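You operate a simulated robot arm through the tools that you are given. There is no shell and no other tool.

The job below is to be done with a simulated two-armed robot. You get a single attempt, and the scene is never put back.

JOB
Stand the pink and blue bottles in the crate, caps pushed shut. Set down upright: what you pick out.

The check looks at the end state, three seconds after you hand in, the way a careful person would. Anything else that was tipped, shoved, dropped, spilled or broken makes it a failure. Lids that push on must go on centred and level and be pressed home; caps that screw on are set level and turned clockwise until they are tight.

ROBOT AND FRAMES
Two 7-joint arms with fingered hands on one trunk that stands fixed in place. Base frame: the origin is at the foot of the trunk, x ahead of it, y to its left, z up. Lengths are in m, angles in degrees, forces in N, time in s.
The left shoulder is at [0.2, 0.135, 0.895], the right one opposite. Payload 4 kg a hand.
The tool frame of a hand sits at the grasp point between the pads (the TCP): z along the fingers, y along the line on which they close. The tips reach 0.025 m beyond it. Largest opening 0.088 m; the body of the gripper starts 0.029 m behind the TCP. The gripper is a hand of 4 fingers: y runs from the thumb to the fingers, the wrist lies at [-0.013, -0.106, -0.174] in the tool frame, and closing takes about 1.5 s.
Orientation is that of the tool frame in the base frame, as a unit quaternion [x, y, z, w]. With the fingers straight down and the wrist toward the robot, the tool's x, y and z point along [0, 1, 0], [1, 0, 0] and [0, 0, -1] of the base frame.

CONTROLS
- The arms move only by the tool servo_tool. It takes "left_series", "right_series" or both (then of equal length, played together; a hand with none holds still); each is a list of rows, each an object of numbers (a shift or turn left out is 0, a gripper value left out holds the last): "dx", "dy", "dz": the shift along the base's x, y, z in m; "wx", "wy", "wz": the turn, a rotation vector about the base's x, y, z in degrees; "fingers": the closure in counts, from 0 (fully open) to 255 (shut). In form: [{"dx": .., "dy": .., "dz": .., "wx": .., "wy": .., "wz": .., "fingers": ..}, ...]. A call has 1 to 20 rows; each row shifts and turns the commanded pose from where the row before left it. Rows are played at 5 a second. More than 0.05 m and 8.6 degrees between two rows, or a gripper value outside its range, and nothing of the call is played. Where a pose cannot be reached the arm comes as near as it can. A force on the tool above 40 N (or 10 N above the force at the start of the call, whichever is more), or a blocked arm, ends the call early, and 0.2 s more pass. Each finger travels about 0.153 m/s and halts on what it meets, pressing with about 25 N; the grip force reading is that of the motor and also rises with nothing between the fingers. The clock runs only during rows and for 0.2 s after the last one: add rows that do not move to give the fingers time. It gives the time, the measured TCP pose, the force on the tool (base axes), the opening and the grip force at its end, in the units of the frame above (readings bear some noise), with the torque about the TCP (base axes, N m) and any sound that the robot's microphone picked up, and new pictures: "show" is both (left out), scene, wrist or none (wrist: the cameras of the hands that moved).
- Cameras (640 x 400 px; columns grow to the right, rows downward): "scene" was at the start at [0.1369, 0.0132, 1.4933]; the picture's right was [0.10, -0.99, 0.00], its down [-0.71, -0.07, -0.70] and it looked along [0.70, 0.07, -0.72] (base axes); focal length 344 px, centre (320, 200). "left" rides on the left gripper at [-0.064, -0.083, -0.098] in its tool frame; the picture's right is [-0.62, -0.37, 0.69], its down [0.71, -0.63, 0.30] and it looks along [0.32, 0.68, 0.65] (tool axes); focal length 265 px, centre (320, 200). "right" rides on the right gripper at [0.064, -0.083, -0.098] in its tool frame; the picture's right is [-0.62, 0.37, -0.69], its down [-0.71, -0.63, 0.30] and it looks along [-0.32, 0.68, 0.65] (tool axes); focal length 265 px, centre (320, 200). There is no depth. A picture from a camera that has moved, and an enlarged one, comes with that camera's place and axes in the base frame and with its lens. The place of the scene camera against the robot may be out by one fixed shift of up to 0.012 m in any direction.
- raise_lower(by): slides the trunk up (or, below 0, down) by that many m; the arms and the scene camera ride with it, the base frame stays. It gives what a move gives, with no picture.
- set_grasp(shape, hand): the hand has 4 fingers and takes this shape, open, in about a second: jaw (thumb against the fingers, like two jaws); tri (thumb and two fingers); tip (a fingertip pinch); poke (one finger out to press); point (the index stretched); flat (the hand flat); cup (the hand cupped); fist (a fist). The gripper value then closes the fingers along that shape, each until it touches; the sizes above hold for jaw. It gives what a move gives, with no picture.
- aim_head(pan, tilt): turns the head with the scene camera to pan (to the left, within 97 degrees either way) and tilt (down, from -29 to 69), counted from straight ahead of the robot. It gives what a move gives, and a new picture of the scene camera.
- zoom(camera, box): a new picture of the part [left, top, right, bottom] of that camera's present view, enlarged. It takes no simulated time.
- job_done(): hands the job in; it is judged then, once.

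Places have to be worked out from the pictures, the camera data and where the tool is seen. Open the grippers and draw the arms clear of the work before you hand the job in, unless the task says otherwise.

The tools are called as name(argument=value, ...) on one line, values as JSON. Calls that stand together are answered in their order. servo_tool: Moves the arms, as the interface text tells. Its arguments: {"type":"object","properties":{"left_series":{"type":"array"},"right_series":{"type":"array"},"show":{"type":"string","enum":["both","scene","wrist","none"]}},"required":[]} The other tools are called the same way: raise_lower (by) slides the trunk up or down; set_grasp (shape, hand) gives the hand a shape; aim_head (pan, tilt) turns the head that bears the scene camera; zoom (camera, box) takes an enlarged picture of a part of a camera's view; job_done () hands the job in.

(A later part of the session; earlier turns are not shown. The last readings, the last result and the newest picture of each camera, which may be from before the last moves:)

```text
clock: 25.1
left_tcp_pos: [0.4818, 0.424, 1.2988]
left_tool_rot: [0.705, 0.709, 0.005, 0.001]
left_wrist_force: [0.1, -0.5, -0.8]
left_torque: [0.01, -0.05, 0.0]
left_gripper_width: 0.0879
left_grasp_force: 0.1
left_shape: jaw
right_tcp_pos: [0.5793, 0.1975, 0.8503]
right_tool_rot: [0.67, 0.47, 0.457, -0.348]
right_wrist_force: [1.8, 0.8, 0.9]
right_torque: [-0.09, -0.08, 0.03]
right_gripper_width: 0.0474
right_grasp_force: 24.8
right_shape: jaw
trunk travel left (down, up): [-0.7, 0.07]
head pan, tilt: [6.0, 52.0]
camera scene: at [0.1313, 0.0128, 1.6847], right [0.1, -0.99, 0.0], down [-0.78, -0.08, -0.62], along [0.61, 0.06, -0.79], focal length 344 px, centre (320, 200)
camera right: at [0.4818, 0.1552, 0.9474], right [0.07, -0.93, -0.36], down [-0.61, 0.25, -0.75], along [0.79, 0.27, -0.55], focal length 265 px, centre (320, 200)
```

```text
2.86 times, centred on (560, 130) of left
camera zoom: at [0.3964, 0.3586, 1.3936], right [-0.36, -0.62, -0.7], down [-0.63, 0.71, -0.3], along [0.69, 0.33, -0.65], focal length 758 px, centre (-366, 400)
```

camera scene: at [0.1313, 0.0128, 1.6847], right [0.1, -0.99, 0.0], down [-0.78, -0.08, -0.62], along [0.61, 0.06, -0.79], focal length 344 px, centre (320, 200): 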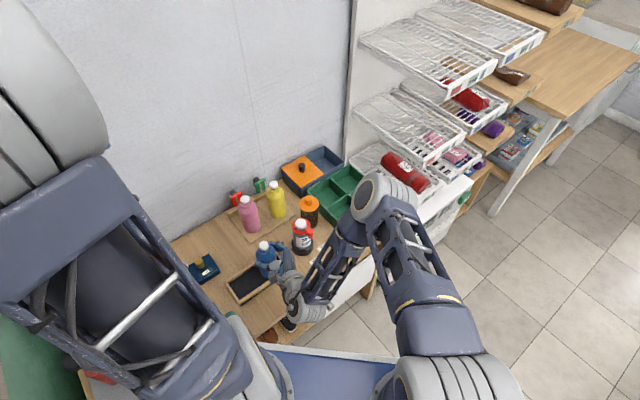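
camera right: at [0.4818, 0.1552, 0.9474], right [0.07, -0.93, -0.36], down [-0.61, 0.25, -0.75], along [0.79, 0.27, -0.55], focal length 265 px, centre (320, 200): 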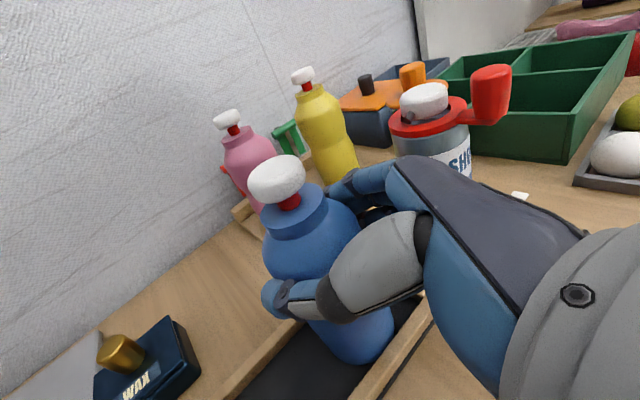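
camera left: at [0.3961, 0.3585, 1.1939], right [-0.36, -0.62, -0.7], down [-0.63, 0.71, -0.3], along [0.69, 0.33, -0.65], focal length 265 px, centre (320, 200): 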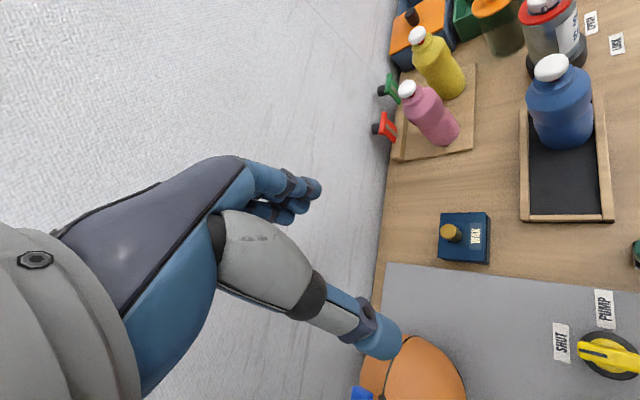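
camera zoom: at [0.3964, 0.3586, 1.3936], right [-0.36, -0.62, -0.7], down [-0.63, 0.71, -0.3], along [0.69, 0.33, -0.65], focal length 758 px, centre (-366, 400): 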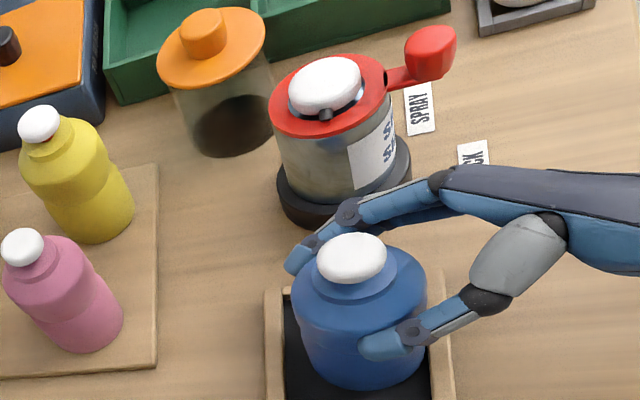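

Grip holds at 24.8 N with the fingers wrapped around the bulge. I lift 2 cm slowly to test the hold.

servo_tool(right_series=[{"fingers": 150}, {"dz": 0.005}, {"dz": 0.01}, {"dz": 0.015}, {"dz": 0.015}, {}])

zoom(camera="left", box=[480, 60, 640, 200])

zoom(camera="scene", box=[220, 200, 340, 320])

```text
clock: 26.5
left_tcp_pos: [0.4808, 0.4247, 1.2971]
left_tool_rot: [0.705, 0.709, 0.005, 0.0]
left_wrist_force: [-0.7, 0.6, -0.1]
left_torque: [-0.01, 0.0, 0.0]
left_gripper_width: 0.0881
left_grasp_force: 0.0
left_shape: jaw
right_tcp_pos: [0.58, 0.1965, 0.8951]
right_tool_rot: [0.67, 0.47, 0.457, -0.348]
right_wrist_force: [-0.1, 0.6, -4.3]
right_torque: [-0.04, 0.04, 0.02]
right_gripper_width: 0.0464
right_grasp_force: 24.5
right_shape: jaw
trunk travel left (down, up): [-0.7, 0.07]
head pan, tilt: [6.0, 52.0]
camera scene: at [0.1314, 0.0128, 1.6847], right [0.1, -0.99, 0.0], down [-0.78, -0.08, -0.62], along [0.61, 0.06, -0.79], focal length 344 px, centre (320, 200)
camera right: at [0.4818, 0.1548, 0.9921], right [0.07, -0.93, -0.36], down [-0.61, 0.25, -0.75], along [0.79, 0.27, -0.55], focal length 265 px, centre (320, 200)
```

scene: 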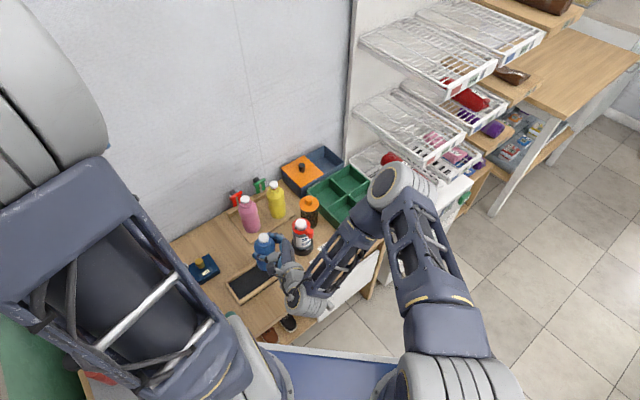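
right: 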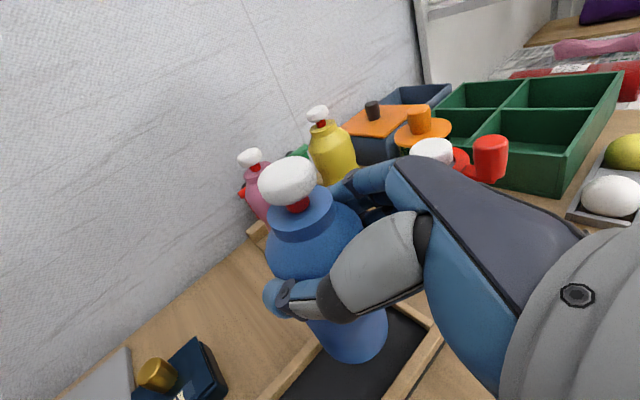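

```text
2.86 times, centred on (560, 130) of left
camera zoom: at [0.3965, 0.3586, 1.3936], right [-0.36, -0.62, -0.7], down [-0.63, 0.71, -0.3], along [0.69, 0.33, -0.65], focal length 758 px, centre (-366, 400)
```

zoom: 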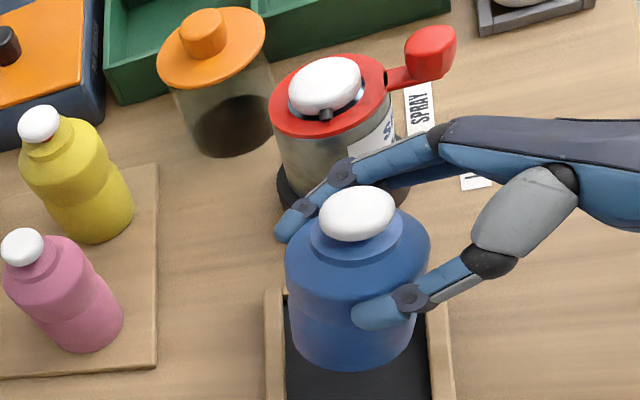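

```text
3.33 times, centred on (280, 260) of scene
camera zoom: at [0.1314, 0.0128, 1.6847], right [0.1, -0.99, 0.0], down [-0.78, -0.08, -0.62], along [0.61, 0.06, -0.79], focal length 1148 px, centre (453, 0)
```

zoom: 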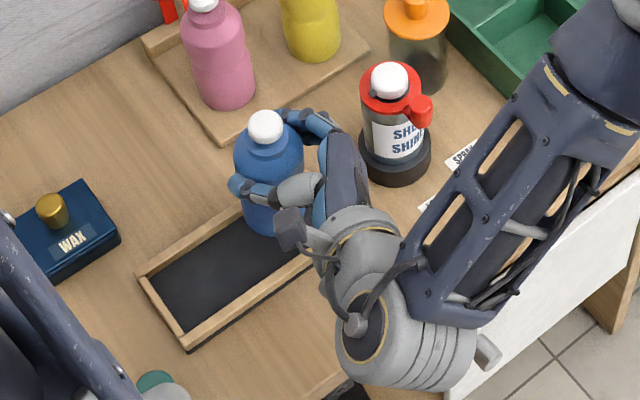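

Lift succeeded (weight ≈4.3 N); three views suggest the bottle leans about 5° with its top toward the hand. I raise it well above the other items and correct that lean.

servo_tool(right_series=[{"dz": 0.02}, {"dz": 0.03}, {"dz": 0.03, "wx": -2.35, "wy": 0.8}, {"dz": 0.03, "wx": -2.35, "wy": 0.8}, {"dz": 0.03}, {"dz": 0.015}, {}])

zoom(camera="left", box=[440, 0, 640, 160])

zoom(camera="scene", box=[200, 170, 340, 290])

```text
clock: 28.1
left_tcp_pos: [0.4806, 0.4243, 1.2971]
left_tool_rot: [0.705, 0.709, 0.004, 0.001]
left_wrist_force: [0.2, -0.4, 0.2]
left_torque: [0.0, -0.01, 0.04]
left_gripper_width: 0.0877
left_grasp_force: 0.1
left_shape: jaw
right_tcp_pos: [0.5616, 0.1428, 0.9747]
right_tool_rot: [0.687, 0.485, 0.431, -0.327]
right_wrist_force: [0.4, -0.1, -4.5]
right_torque: [-0.03, 0.03, -0.01]
right_gripper_width: 0.0459
right_grasp_force: 24.8
right_shape: jaw
right hand out of reach, approached as far as the arm can: row 3, 4, 5, 6
trunk travel left (down, up): [-0.7, 0.07]
head pan, tilt: [6.0, 52.0]
camera scene: at [0.1313, 0.0128, 1.6847], right [0.1, -0.99, 0.0], down [-0.78, -0.08, -0.62], along [0.61, 0.06, -0.79], focal length 344 px, centre (320, 200)
camera right: at [0.4664, 0.1075, 1.077], right [0.06, -0.96, -0.29], down [-0.63, 0.19, -0.76], along [0.78, 0.23, -0.59], focal length 265 px, centre (320, 200)
```

scene: 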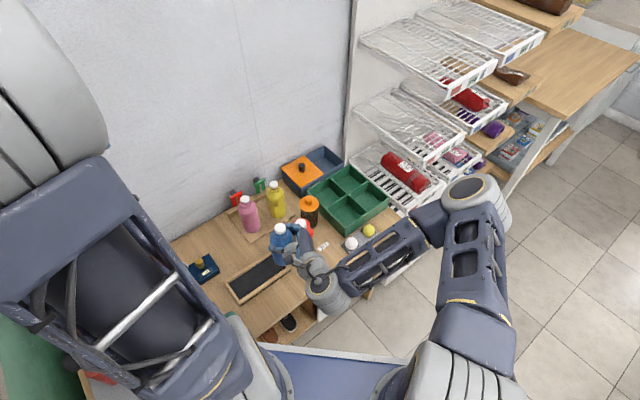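
right: 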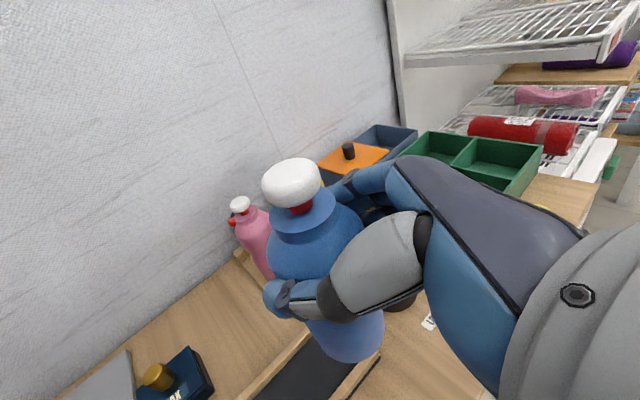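

```text
2.50 times, centred on (540, 80) of left
camera zoom: at [0.3965, 0.3585, 1.3936], right [-0.36, -0.62, -0.7], down [-0.63, 0.71, -0.3], along [0.69, 0.33, -0.65], focal length 664 px, centre (-230, 500)
```

zoom: 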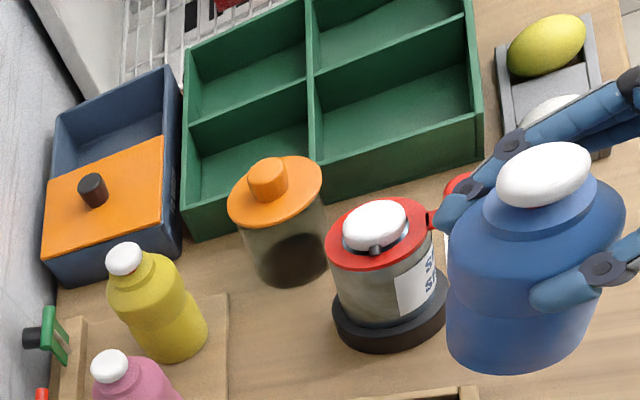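

```text
3.33 times, centred on (270, 230) of scene
camera zoom: at [0.1313, 0.0128, 1.6847], right [0.1, -0.99, 0.0], down [-0.78, -0.08, -0.62], along [0.61, 0.06, -0.79], focal length 1148 px, centre (487, 100)
```

zoom: 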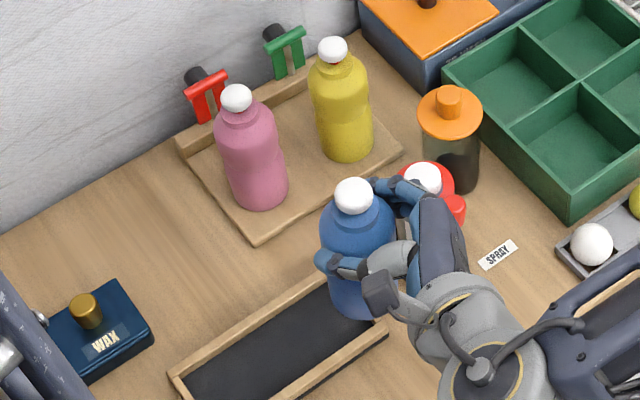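

The arm hit a reach limit rising there and drifted back (no contact). I'll bring the bottle out toward the right-front (away from the can), where the arm has room.

servo_tool(right_series=[{"dy": -0.03, "dz": -0.02}, {"dy": -0.03, "dz": -0.01}, {"dy": -0.03}, {"dy": -0.03}, {"dy": -0.03}, {}])

```text
clock: 29.5
left_tcp_pos: [0.4812, 0.4254, 1.2975]
left_tool_rot: [0.705, 0.709, 0.004, 0.001]
left_wrist_force: [-0.6, -0.7, 0.3]
left_torque: [-0.01, 0.0, 0.0]
left_gripper_width: 0.0878
left_grasp_force: 0.0
left_shape: jaw
right_tcp_pos: [0.5607, -0.0078, 0.9469]
right_tool_rot: [0.69, 0.484, 0.428, -0.326]
right_wrist_force: [-0.4, 0.4, -3.7]
right_torque: [-0.04, 0.02, -0.01]
right_gripper_width: 0.0456
right_grasp_force: 25.1
right_shape: jaw
trunk travel left (down, up): [-0.7, 0.07]
head pan, tilt: [6.0, 52.0]
camera scene: at [0.1313, 0.0128, 1.6847], right [0.1, -0.99, 0.0], down [-0.78, -0.08, -0.62], along [0.61, 0.06, -0.79], focal length 344 px, centre (320, 200)
camera right: at [0.4671, -0.0416, 1.0486], right [0.06, -0.96, -0.28], down [-0.63, 0.19, -0.75], along [0.77, 0.22, -0.59], focal length 265 px, centre (320, 200)
```

scene: 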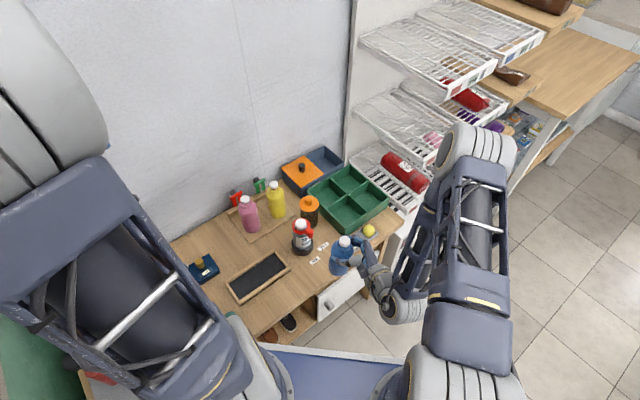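
right: 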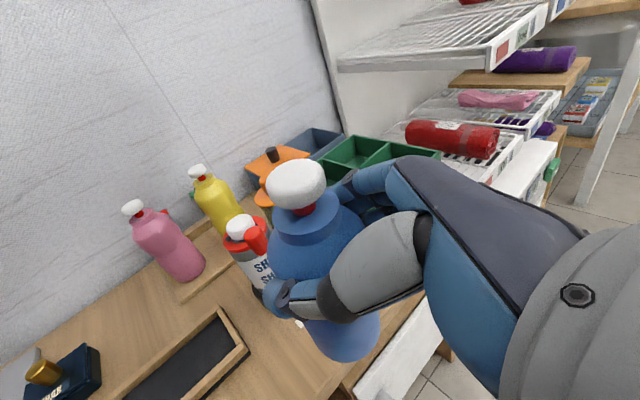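

Pose restored exactly and bottle steady. Now I carry it toward the crate over the balls tray with bottle base at ≈0.865.

servo_tool(right_series=[{"dz": 0.02}, {"dx": 0.03}, {"dx": 0.03}, {"dx": 0.03}, {"dx": 0.03}, {"dx": 0.03}, {"dx": 0.03, "dy": 0.005}, {"dx": 0.03, "dy": 0.01}, {"dx": 0.02, "dy": 0.01}, {}, {}])

zoom(camera="left", box=[440, 0, 640, 160])

zoom(camera="scene", box=[290, 150, 430, 270])

```text
clock: 31.9
left_tcp_pos: [0.4805, 0.4241, 1.2977]
left_tool_rot: [0.706, 0.708, 0.005, 0.001]
left_wrist_force: [-0.4, 0.0, 0.4]
left_torque: [0.0, 0.03, 0.03]
left_gripper_width: 0.0877
left_grasp_force: 0.1
left_shape: jaw
right_tcp_pos: [0.793, 0.0179, 0.9651]
right_tool_rot: [0.69, 0.484, 0.428, -0.326]
right_wrist_force: [-0.1, 0.1, -3.9]
right_torque: [-0.06, 0.02, 0.04]
right_gripper_width: 0.0453
right_grasp_force: 25.2
right_shape: jaw
trunk travel left (down, up): [-0.7, 0.07]
head pan, tilt: [6.0, 52.0]
camera scene: at [0.1314, 0.0128, 1.6847], right [0.1, -0.99, 0.0], down [-0.78, -0.08, -0.62], along [0.61, 0.06, -0.79], focal length 344 px, centre (320, 200)
camera right: at [0.6974, -0.0162, 1.0691], right [0.06, -0.96, -0.28], down [-0.63, 0.19, -0.75], along [0.77, 0.22, -0.59], focal length 265 px, centre (320, 200)
```

scene: 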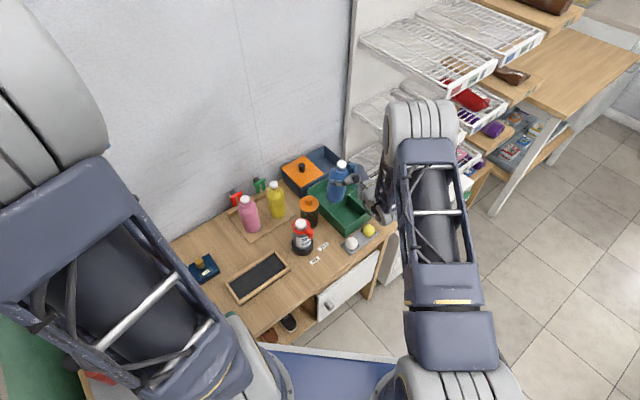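
right: 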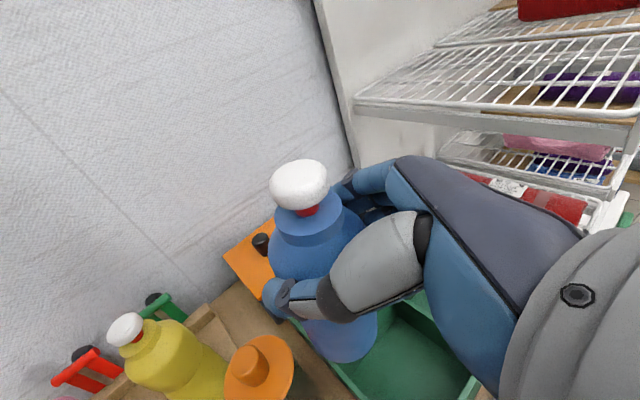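

```text
2.50 times, centred on (540, 80) of left
camera zoom: at [0.3965, 0.3586, 1.3936], right [-0.36, -0.62, -0.7], down [-0.63, 0.71, -0.3], along [0.69, 0.33, -0.65], focal length 664 px, centre (-230, 500)
```

zoom: 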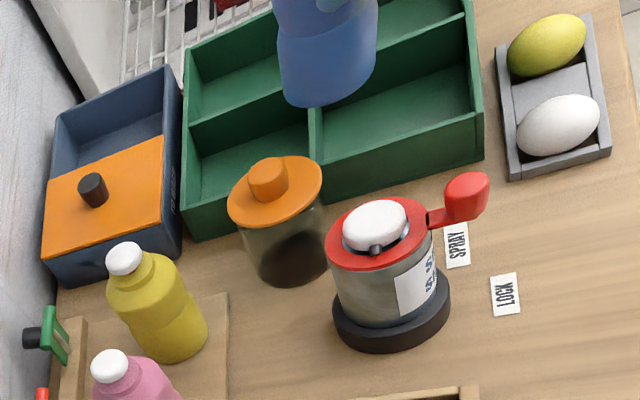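

```text
3.33 times, centred on (360, 210) of scene
camera zoom: at [0.1314, 0.0128, 1.6847], right [0.1, -0.99, 0.0], down [-0.78, -0.08, -0.62], along [0.61, 0.06, -0.79], focal length 1148 px, centre (187, 167)
```

zoom: 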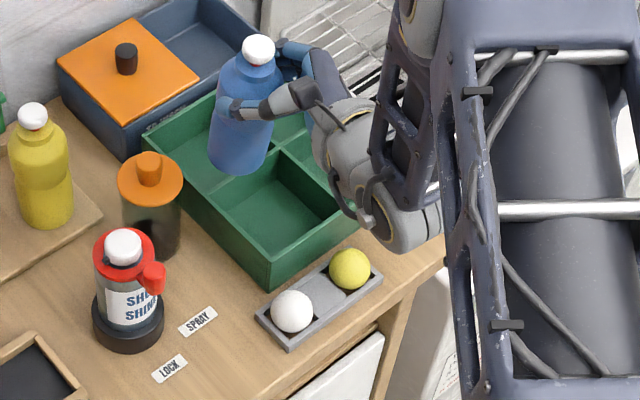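

Combining left-camera and scene views, the crate centre is ≈(0.858,-0.009), so the left compartment centre is ≈(0.858,0.060). The bottle still leans ~4.5° toward the hand; I correct that and move above that compartment.

servo_tool(right_series=[{"dx": 0.016, "dy": 0.009, "wx": -2.15, "wy": 0.72}, {"dx": 0.016, "dy": 0.009, "wx": -2.15, "wy": 0.72}, {"dx": 0.016, "dy": 0.009}, {"dx": 0.016, "dy": 0.009}, {}, {}])

zoom(camera="left", box=[440, 0, 640, 160])

zoom(camera="scene", box=[290, 130, 430, 250])

```text
clock: 33.3
left_tcp_pos: [0.4808, 0.4249, 1.2987]
left_tool_rot: [0.705, 0.709, 0.004, 0.0]
left_wrist_force: [1.1, -0.5, -0.2]
left_torque: [0.0, -0.03, 0.01]
left_gripper_width: 0.0875
left_grasp_force: 0.1
left_shape: jaw
right_tcp_pos: [0.8562, 0.0529, 0.9654]
right_tool_rot: [0.707, 0.496, 0.401, -0.306]
right_wrist_force: [-0.5, 0.2, -3.6]
right_torque: [-0.03, 0.0, 0.03]
right_gripper_width: 0.0451
right_grasp_force: 25.0
right_shape: jaw
trunk travel left (down, up): [-0.7, 0.07]
head pan, tilt: [6.0, 52.0]
camera scene: at [0.1314, 0.0128, 1.6847], right [0.1, -0.99, 0.0], down [-0.78, -0.08, -0.62], along [0.61, 0.06, -0.79], focal length 344 px, centre (320, 200)
camera right: at [0.7638, 0.0281, 1.073], right [0.05, -0.98, -0.21], down [-0.65, 0.13, -0.75], along [0.76, 0.18, -0.63], focal length 265 px, centre (320, 200)
```

scene: 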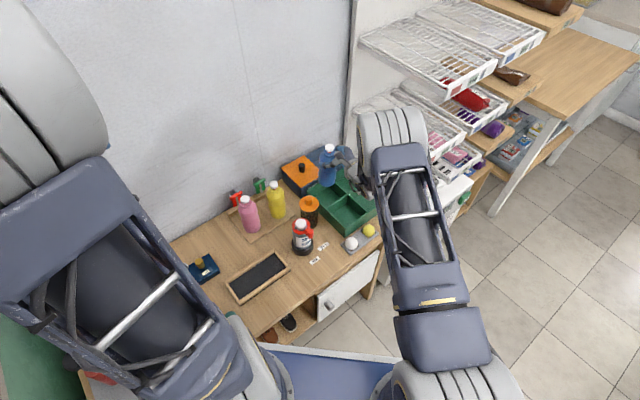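
right: 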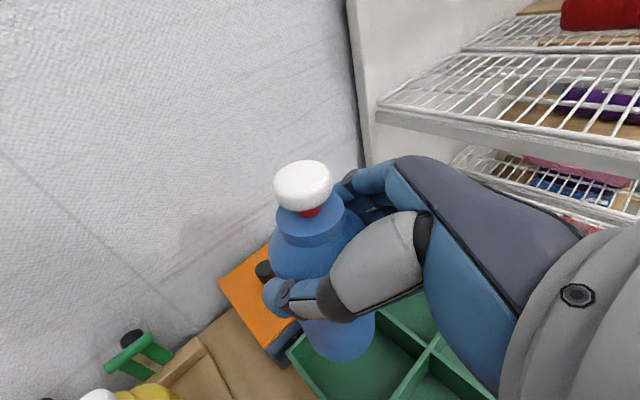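

```text
2.50 times, centred on (540, 80) of left
camera zoom: at [0.3965, 0.3586, 1.3935], right [-0.36, -0.62, -0.7], down [-0.63, 0.71, -0.3], along [0.69, 0.33, -0.65], focal length 664 px, centre (-230, 500)
```

zoom: 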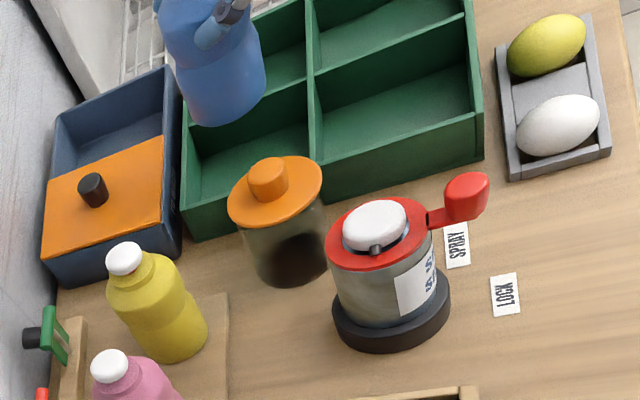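

```text
3.33 times, centred on (360, 190) of scene
camera zoom: at [0.1314, 0.0128, 1.6847], right [0.1, -0.99, 0.0], down [-0.78, -0.08, -0.62], along [0.61, 0.06, -0.79], focal length 1148 px, centre (187, 233)
```

zoom: 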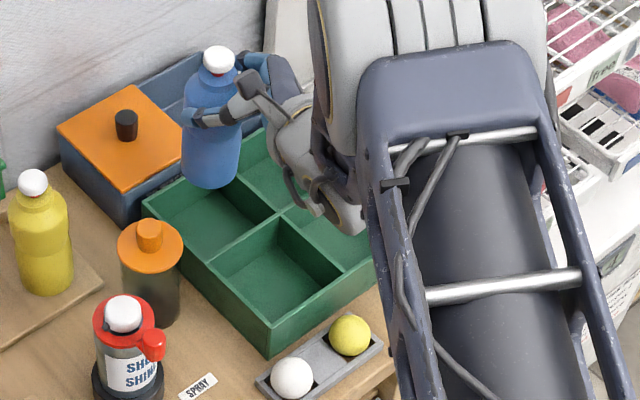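

Bottle looks vertical (within ~1°) and centred over the left compartment in the scene view. I lower it to just above the crate floor.

servo_tool(right_series=[{"dz": -0.02}, {"dz": -0.02}, {"dz": -0.02}, {"dz": -0.02}, {"dz": -0.015}, {}])

zoom(camera="left", box=[440, 0, 640, 160])

zoom(camera="scene", box=[290, 130, 430, 250])

```text
clock: 34.7
left_tcp_pos: [0.4805, 0.4247, 1.2975]
left_tool_rot: [0.706, 0.709, 0.004, 0.002]
left_wrist_force: [0.9, -0.1, 0.0]
left_torque: [0.0, 0.0, 0.0]
left_gripper_width: 0.0878
left_grasp_force: 0.0
left_shape: jaw
right_tcp_pos: [0.8556, 0.0543, 0.8712]
right_tool_rot: [0.707, 0.494, 0.402, -0.306]
right_wrist_force: [0.5, 0.1, -4.2]
right_torque: [-0.03, 0.02, 0.01]
right_gripper_width: 0.0452
right_grasp_force: 24.9
right_shape: jaw
trunk travel left (down, up): [-0.7, 0.07]
head pan, tilt: [6.0, 52.0]
camera scene: at [0.1314, 0.0128, 1.6847], right [0.1, -0.99, 0.0], down [-0.78, -0.08, -0.62], along [0.61, 0.06, -0.79], focal length 344 px, centre (320, 200)
camera right: at [0.7639, 0.028, 0.9776], right [0.05, -0.98, -0.21], down [-0.65, 0.13, -0.75], along [0.76, 0.18, -0.63], focal length 265 px, centre (320, 200)
```

scene: 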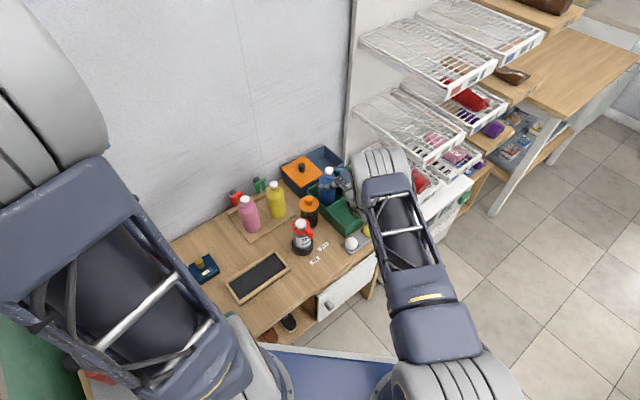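
right: 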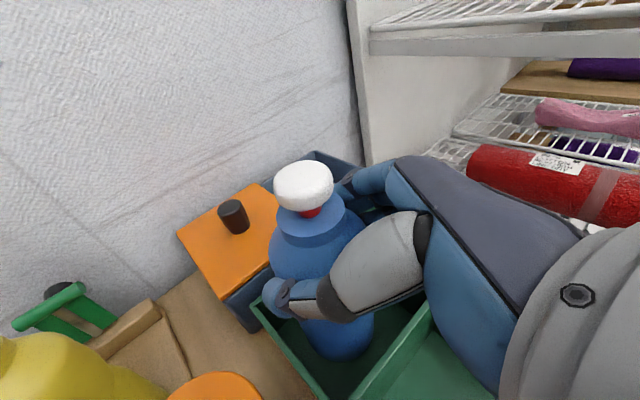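

```text
2.50 times, centred on (540, 80) of left
camera zoom: at [0.3966, 0.3585, 1.3936], right [-0.36, -0.62, -0.7], down [-0.63, 0.71, -0.3], along [0.69, 0.33, -0.65], focal length 664 px, centre (-230, 500)
```

zoom: 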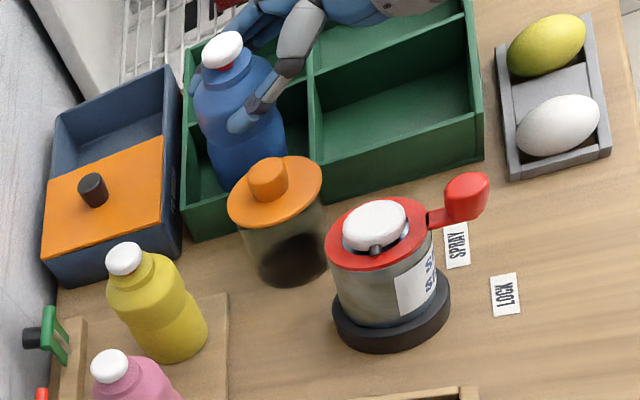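

```text
3.33 times, centred on (360, 190) of scene
camera zoom: at [0.1314, 0.0128, 1.6847], right [0.1, -0.99, 0.0], down [-0.78, -0.08, -0.62], along [0.61, 0.06, -0.79], focal length 1148 px, centre (187, 233)
```

zoom: 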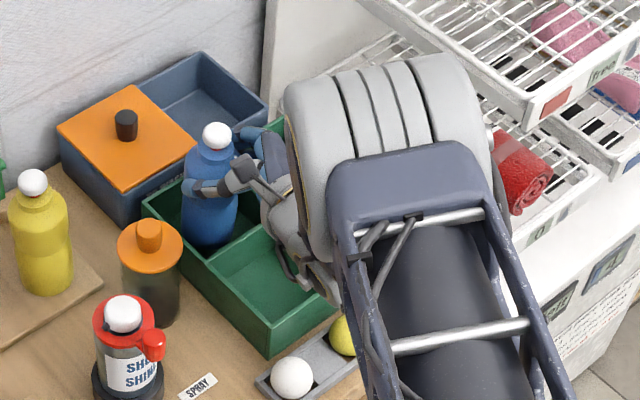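

It's entering the compartment cleanly. I lower in small steps until the floor takes the weight.

servo_tool(right_series=[{"dz": -0.006}, {"dz": -0.005}, {"dz": -0.003}, {}], show="none")

```text
clock: 35.7
left_tcp_pos: [0.4828, 0.4245, 1.298]
left_tool_rot: [0.705, 0.709, 0.004, 0.001]
left_wrist_force: [0.0, 0.2, -0.1]
left_torque: [-0.03, 0.01, 0.0]
left_gripper_width: 0.0879
left_grasp_force: 0.0
left_shape: jaw
right_tcp_pos: [0.8562, 0.0546, 0.8561]
right_tool_rot: [0.707, 0.495, 0.402, -0.306]
right_wrist_force: [-0.3, -0.7, -4.3]
right_torque: [-0.02, 0.02, 0.0]
right_gripper_width: 0.0448
right_grasp_force: 25.4
right_shape: jaw
trunk travel left (down, up): [-0.7, 0.07]
head pan, tilt: [6.0, 52.0]
```

Still carrying full weight at z=0.856; I continue down in 2 mm steps.

servo_tool(right_series=[{"dz": -0.002}, {"dz": -0.002}, {}], show="none")

servo_tool(right_series=[{"dz": -0.002}, {}], show="wrist")

```text
clock: 36.5
left_tcp_pos: [0.4806, 0.4242, 1.2982]
left_tool_rot: [0.705, 0.709, 0.004, 0.002]
left_wrist_force: [0.3, 0.2, -0.3]
left_torque: [0.02, 0.02, 0.03]
left_gripper_width: 0.0879
left_grasp_force: 0.1
left_shape: jaw
right_tcp_pos: [0.8542, 0.054, 0.8527]
right_tool_rot: [0.706, 0.496, 0.402, -0.306]
right_wrist_force: [0.7, 1.5, -0.9]
right_torque: [0.0, -0.06, 0.02]
right_gripper_width: 0.0451
right_grasp_force: 25.0
right_shape: jaw
trunk travel left (down, up): [-0.7, 0.07]
head pan, tilt: [6.0, 52.0]
```

```text
clock: 37.1
left_tcp_pos: [0.4807, 0.4247, 1.2972]
left_tool_rot: [0.705, 0.709, 0.004, 0.001]
left_wrist_force: [-0.2, 0.4, -0.5]
left_torque: [-0.01, -0.01, -0.01]
left_gripper_width: 0.0877
left_grasp_force: 0.1
left_shape: jaw
right_tcp_pos: [0.8564, 0.054, 0.8507]
right_tool_rot: [0.706, 0.497, 0.402, -0.306]
right_wrist_force: [0.5, 1.8, 5.6]
right_torque: [-0.01, -0.13, 0.01]
right_gripper_width: 0.0448
right_grasp_force: 24.9
right_shape: jaw
trunk travel left (down, up): [-0.7, 0.07]
head pan, tilt: [6.0, 52.0]
camera right: at [0.7639, 0.0281, 0.9587], right [0.05, -0.98, -0.21], down [-0.65, 0.13, -0.75], along [0.76, 0.18, -0.63], focal length 265 px, centre (320, 200)
```

right: 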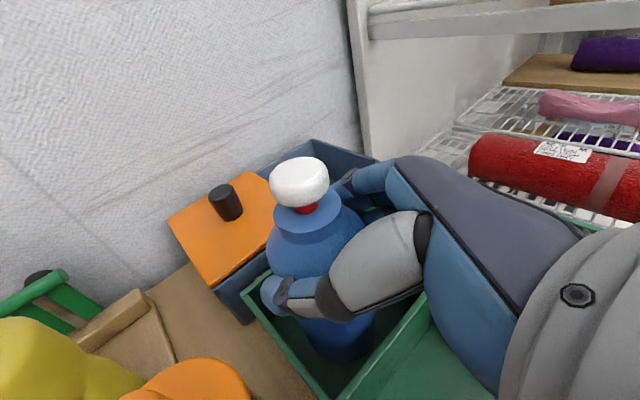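

The floor now bears it (≈+10 N push change). I ease off 1.5 mm, then open the fingers gradually.

servo_tool(right_series=[{"dz": 0.001}, {"fingers": 110}, {"fingers": 95}, {"fingers": 80}, {"fingers": 65}, {"fingers": 50}, {"fingers": 40}, {}, {}])

zoom(camera="left", box=[440, 0, 640, 160])

zoom(camera="scene", box=[290, 130, 430, 250])

```text
clock: 39.1
left_tcp_pos: [0.4804, 0.4241, 1.2981]
left_tool_rot: [0.705, 0.709, 0.004, 0.0]
left_wrist_force: [0.5, 0.7, 0.1]
left_torque: [0.03, 0.03, -0.01]
left_gripper_width: 0.088
left_grasp_force: 0.0
left_shape: jaw
right_tcp_pos: [0.8549, 0.054, 0.8515]
right_tool_rot: [0.707, 0.495, 0.401, -0.306]
right_wrist_force: [-0.4, -0.1, -0.5]
right_torque: [0.03, 0.01, -0.02]
right_gripper_width: 0.0743
right_grasp_force: 0.1
right_shape: jaw
trunk travel left (down, up): [-0.7, 0.07]
head pan, tilt: [6.0, 52.0]
camera scene: at [0.1313, 0.0128, 1.6847], right [0.1, -0.99, 0.0], down [-0.78, -0.08, -0.62], along [0.61, 0.06, -0.79], focal length 344 px, centre (320, 200)
camera right: at [0.7637, 0.0276, 0.959], right [0.05, -0.98, -0.21], down [-0.65, 0.13, -0.75], along [0.76, 0.18, -0.63], focal length 265 px, centre (320, 200)
```

scene: 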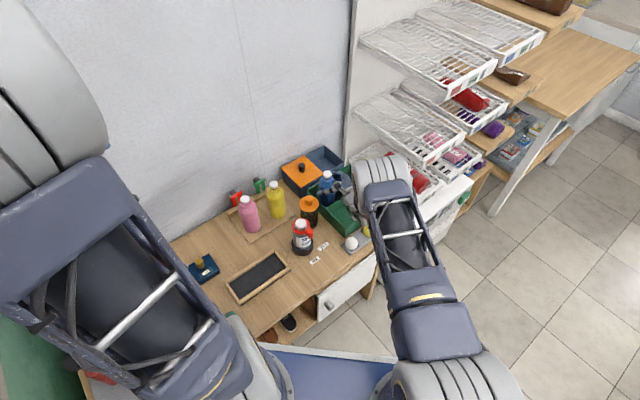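
right: 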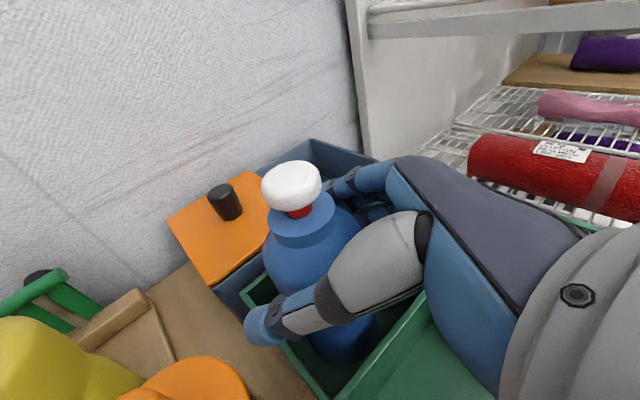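

```text
2.50 times, centred on (540, 80) of left
camera zoom: at [0.3964, 0.3585, 1.3936], right [-0.36, -0.62, -0.7], down [-0.63, 0.71, -0.3], along [0.69, 0.33, -0.65], focal length 664 px, centre (-230, 500)
```

zoom: 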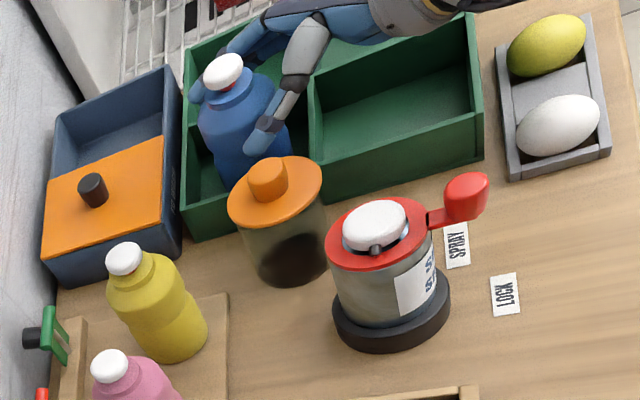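

```text
3.33 times, centred on (360, 190) of scene
camera zoom: at [0.1313, 0.0128, 1.6847], right [0.1, -0.99, 0.0], down [-0.78, -0.08, -0.62], along [0.61, 0.06, -0.79], focal length 1148 px, centre (187, 233)
```

zoom: 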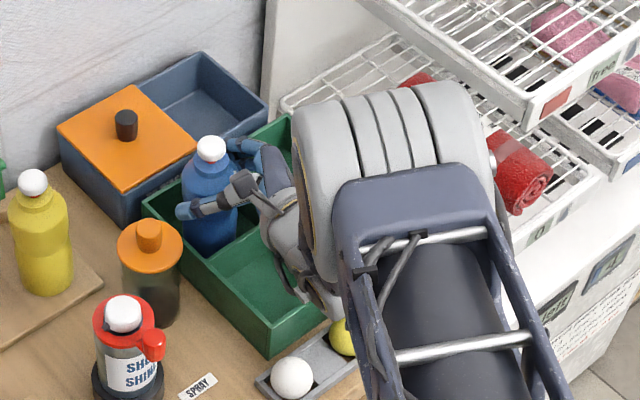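

Bottle stands free and upright, gripper at 0.074 m. I open slightly more and rise vertically.

servo_tool(right_series=[{"fingers": 25}, {"dz": 0.006}, {"dz": 0.012}, {"dz": 0.015}, {"dz": 0.02}, {"dz": 0.02}, {"dz": 0.02}, {"dz": 0.02}, {}])

zoom(camera="left", box=[440, 0, 640, 160])

zoom(camera="scene", box=[290, 130, 430, 250])

```text
clock: 41.1
left_tcp_pos: [0.4803, 0.4246, 1.2985]
left_tool_rot: [0.705, 0.709, 0.004, 0.0]
left_wrist_force: [-0.1, -1.0, -0.2]
left_torque: [-0.01, 0.01, -0.02]
left_gripper_width: 0.088
left_grasp_force: 0.0
left_shape: jaw
right_tcp_pos: [0.855, 0.0524, 0.9642]
right_tool_rot: [0.707, 0.496, 0.401, -0.307]
right_wrist_force: [0.2, -0.9, 0.3]
right_torque: [0.0, 0.01, -0.01]
right_gripper_width: 0.0792
right_grasp_force: 0.0
right_shape: jaw
trunk travel left (down, up): [-0.7, 0.07]
head pan, tilt: [6.0, 52.0]
camera scene: at [0.1313, 0.0128, 1.6847], right [0.1, -0.99, 0.0], down [-0.78, -0.08, -0.62], along [0.61, 0.06, -0.79], focal length 344 px, centre (320, 200)
camera right: at [0.7626, 0.0278, 1.0723], right [0.05, -0.98, -0.21], down [-0.65, 0.13, -0.75], along [0.76, 0.18, -0.63], focal length 265 px, centre (320, 200)
```

scene: 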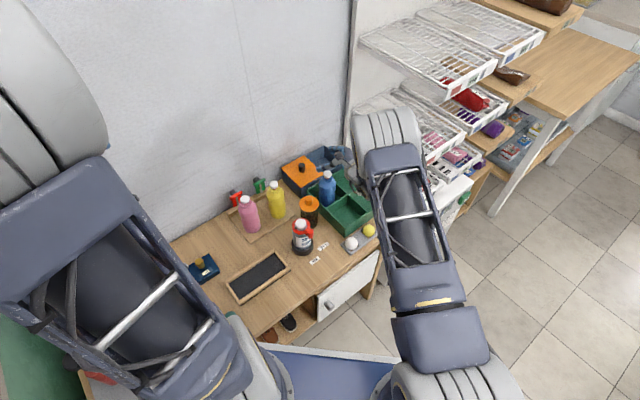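
right: 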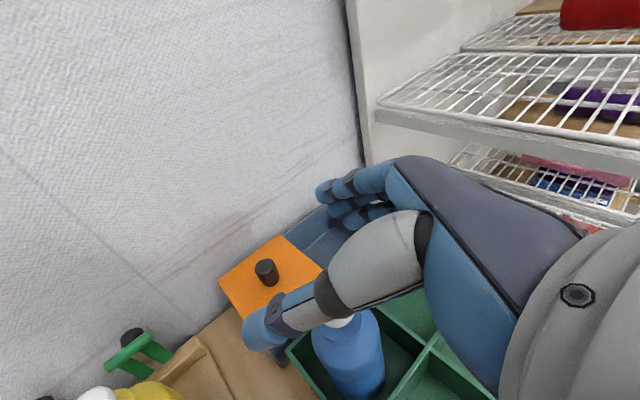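

```text
2.50 times, centred on (540, 80) of left
camera zoom: at [0.3964, 0.3585, 1.3936], right [-0.36, -0.62, -0.7], down [-0.63, 0.71, -0.3], along [0.69, 0.33, -0.65], focal length 664 px, centre (-230, 500)
```

zoom: 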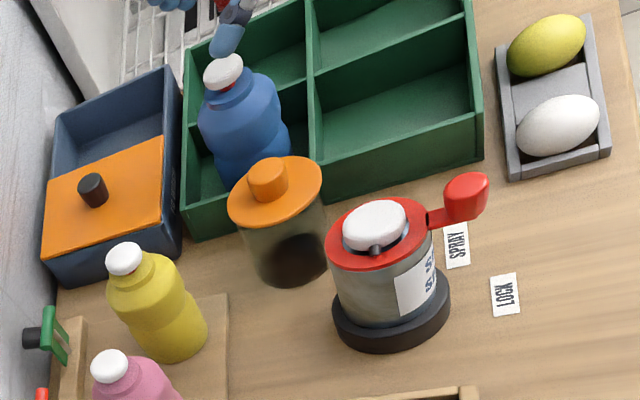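

```text
3.33 times, centred on (360, 190) of scene
camera zoom: at [0.1313, 0.0128, 1.6847], right [0.1, -0.99, 0.0], down [-0.78, -0.08, -0.62], along [0.61, 0.06, -0.79], focal length 1148 px, centre (187, 233)
```

zoom: 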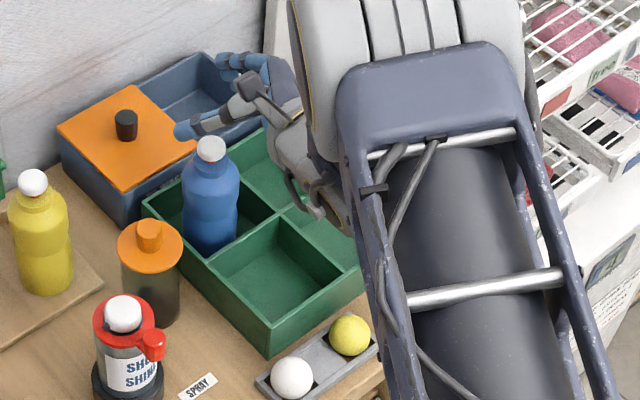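

Blue now stands upright in the left compartment. Next, pink at ≈(0.720,0.288), yellow neighbour at ≈(0.783,0.217): I need the fingers to close along the pink–yellow line, so I raise and yaw a further −26° in free air to test reach.

servo_tool(right_series=[{"dz": 0.02, "fingers": 0}, {"dz": 0.02}, {"dx": -0.02, "dy": 0.01, "wz": -5.2}, {"dx": -0.02, "dy": 0.01, "wz": -5.2}, {"dx": -0.02, "dy": 0.01, "wz": -5.2}, {"dx": -0.02, "dy": 0.01, "wz": -5.2}, {"dx": -0.02, "dy": 0.01, "wz": -5.2}, {}])

```text
clock: 42.9
left_tcp_pos: [0.4801, 0.4242, 1.2981]
left_tool_rot: [0.706, 0.709, 0.004, 0.001]
left_wrist_force: [-0.2, -0.7, 0.4]
left_torque: [0.02, 0.0, 0.03]
left_gripper_width: 0.0879
left_grasp_force: 0.1
left_shape: jaw
right_tcp_pos: [0.8203, 0.0702, 0.9973]
right_tool_rot: [0.759, 0.436, 0.391, -0.284]
right_wrist_force: [0.2, 0.2, 0.0]
right_torque: [-0.01, -0.02, -0.03]
right_gripper_width: 0.0876
right_grasp_force: 0.0
right_shape: jaw
right hand out of reach, approached as far as the arm can: row 4, 5, 6, 7
trunk travel left (down, up): [-0.7, 0.07]
head pan, tilt: [6.0, 52.0]
camera scene: at [0.1313, 0.0127, 1.6847], right [0.1, -0.99, 0.0], down [-0.78, -0.08, -0.62], along [0.61, 0.06, -0.79], focal length 344 px, centre (320, 200)
camera right: at [0.7337, 0.06, 1.1113], right [-0.11, -0.98, -0.18], down [-0.68, 0.21, -0.7], along [0.73, 0.05, -0.68], focal length 265 px, centre (320, 200)
```

scene: 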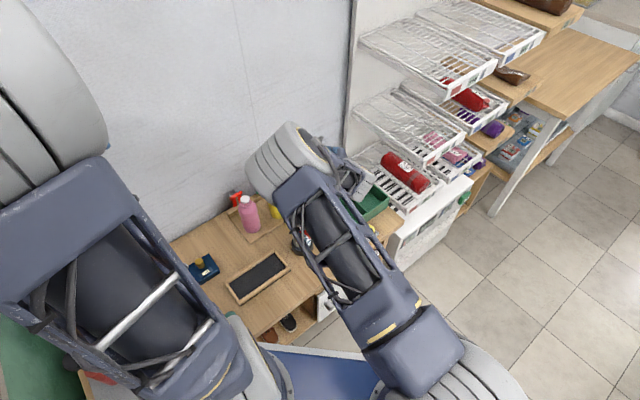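
right: 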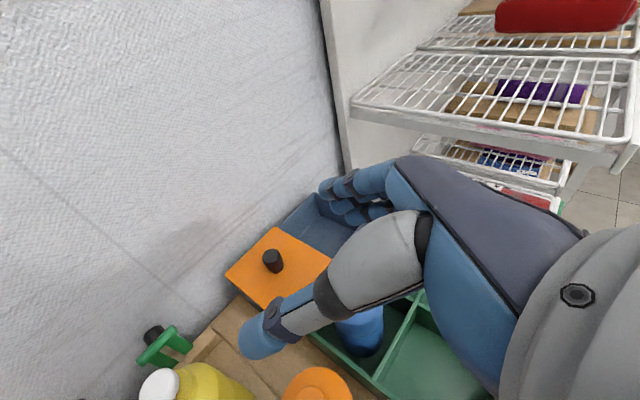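

Extra yaw swings the elbow inward and the reach fails beyond about −27°. I back the yaw off to −18° and travel to above the pink bottle to see what yaw is achievable there.

servo_tool(right_series=[{"wz": 4.5}, {"wz": 4.5, "dx": -0.01}, {"dx": -0.02, "dy": 0.03}, {"dx": -0.02, "dy": 0.03}, {"dx": -0.02, "dy": 0.03}, {"dx": -0.02, "dy": 0.03}, {"dx": -0.01, "dy": 0.03}, {"dy": 0.03}, {}, {}])

```text
clock: 44.6
left_tcp_pos: [0.4806, 0.4236, 1.2979]
left_tool_rot: [0.705, 0.709, 0.004, 0.0]
left_wrist_force: [-0.3, -0.1, -0.1]
left_torque: [-0.02, 0.01, -0.01]
left_gripper_width: 0.0878
left_grasp_force: 0.0
left_shape: jaw
right_tcp_pos: [0.7927, 0.1151, 1.0266]
right_tool_rot: [0.768, 0.417, 0.398, -0.279]
right_wrist_force: [0.9, 0.1, 0.8]
right_torque: [0.0, 0.05, -0.02]
right_gripper_width: 0.0876
right_grasp_force: 0.1
right_shape: jaw
right hand out of reach, approached as far as the arm can: row 5, 6, 7
trunk travel left (down, up): [-0.7, 0.07]
head pan, tilt: [6.0, 52.0]
stopped in row 8 (right hand): the arm was blocked; the commanded pose is now the measured one
camera scene: at [0.1315, 0.0123, 1.6848], right [0.1, -0.99, 0.0], down [-0.78, -0.08, -0.62], along [0.61, 0.06, -0.79], focal length 344 px, centre (320, 200)
camera right: at [0.7054, 0.1082, 1.1415], right [-0.15, -0.97, -0.19], down [-0.67, 0.24, -0.7], along [0.73, 0.02, -0.68], focal length 265 px, centre (320, 200)
```

scene: 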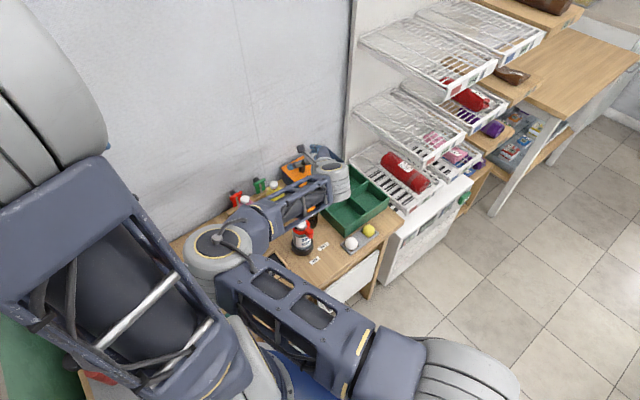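
right: 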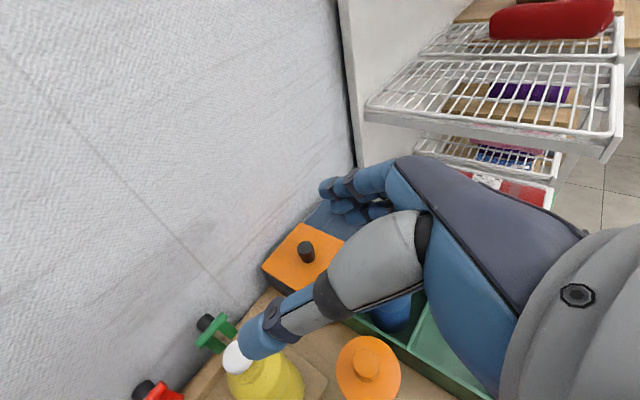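

The elbow swung inward and touched the left arm, so this posture is wrong. I retreat the hand to the right and undo yaw/tilt to bring the elbow back out.

servo_tool(right_series=[{"dy": -0.02, "dz": 0.005}, {"dy": -0.025, "dz": 0.005, "wz": 6}, {"dy": -0.03, "wz": 6}, {"dy": -0.03, "wz": 6}, {"dx": -0.015, "dy": -0.03, "wz": 6}, {"dx": -0.015, "dy": -0.03, "wz": 6, "dz": 0.01}, {"dx": -0.015, "dy": -0.03, "dz": 0.01, "wx": -6}, {"dx": -0.015, "dy": -0.03, "dz": 0.01, "wx": -6}, {"dx": -0.015, "dy": -0.03, "dz": 0.01, "wx": -6}, {"dx": -0.015, "dy": -0.03, "dz": 0.01, "wx": -6}, {"dx": -0.015, "dy": -0.03, "dz": 0.01, "wx": -6}, {}])

```text
clock: 47.2
left_tcp_pos: [0.4804, 0.4248, 1.2968]
left_tool_rot: [0.706, 0.709, 0.003, 0.0]
left_wrist_force: [0.0, 0.5, 0.0]
left_torque: [0.03, -0.02, 0.01]
left_gripper_width: 0.0879
left_grasp_force: 0.0
left_shape: jaw
right_tcp_pos: [0.6869, -0.2011, 1.0986]
right_tool_rot: [0.708, 0.664, 0.145, -0.195]
right_wrist_force: [-0.4, 0.8, 0.4]
right_torque: [0.0, -0.02, 0.0]
right_gripper_width: 0.0882
right_grasp_force: 0.0
right_shape: jaw
trunk travel left (down, up): [-0.7, 0.07]
head pan, tilt: [6.0, 52.0]
camera scene: at [0.1312, 0.0128, 1.6847], right [0.1, -0.99, 0.0], down [-0.78, -0.08, -0.62], along [0.61, 0.06, -0.79], focal length 344 px, centre (320, 200)
camera right: at [0.6148, -0.1865, 1.2214], right [0.35, -0.89, 0.29], down [-0.7, -0.46, -0.55], along [0.62, -0.01, -0.78], focal length 265 px, centre (320, 200)
```

scene: 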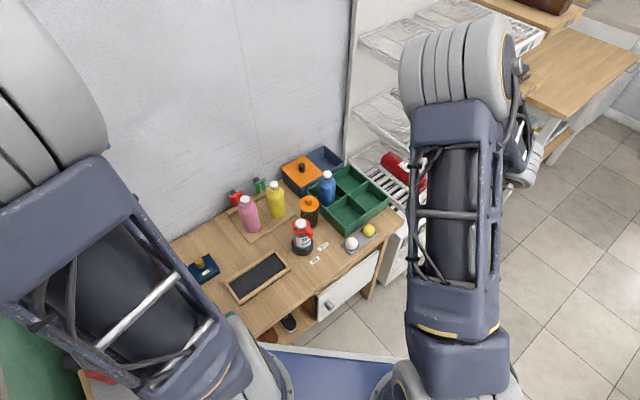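
right: 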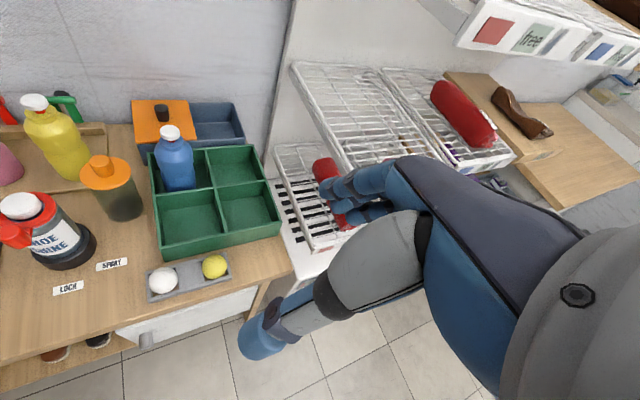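

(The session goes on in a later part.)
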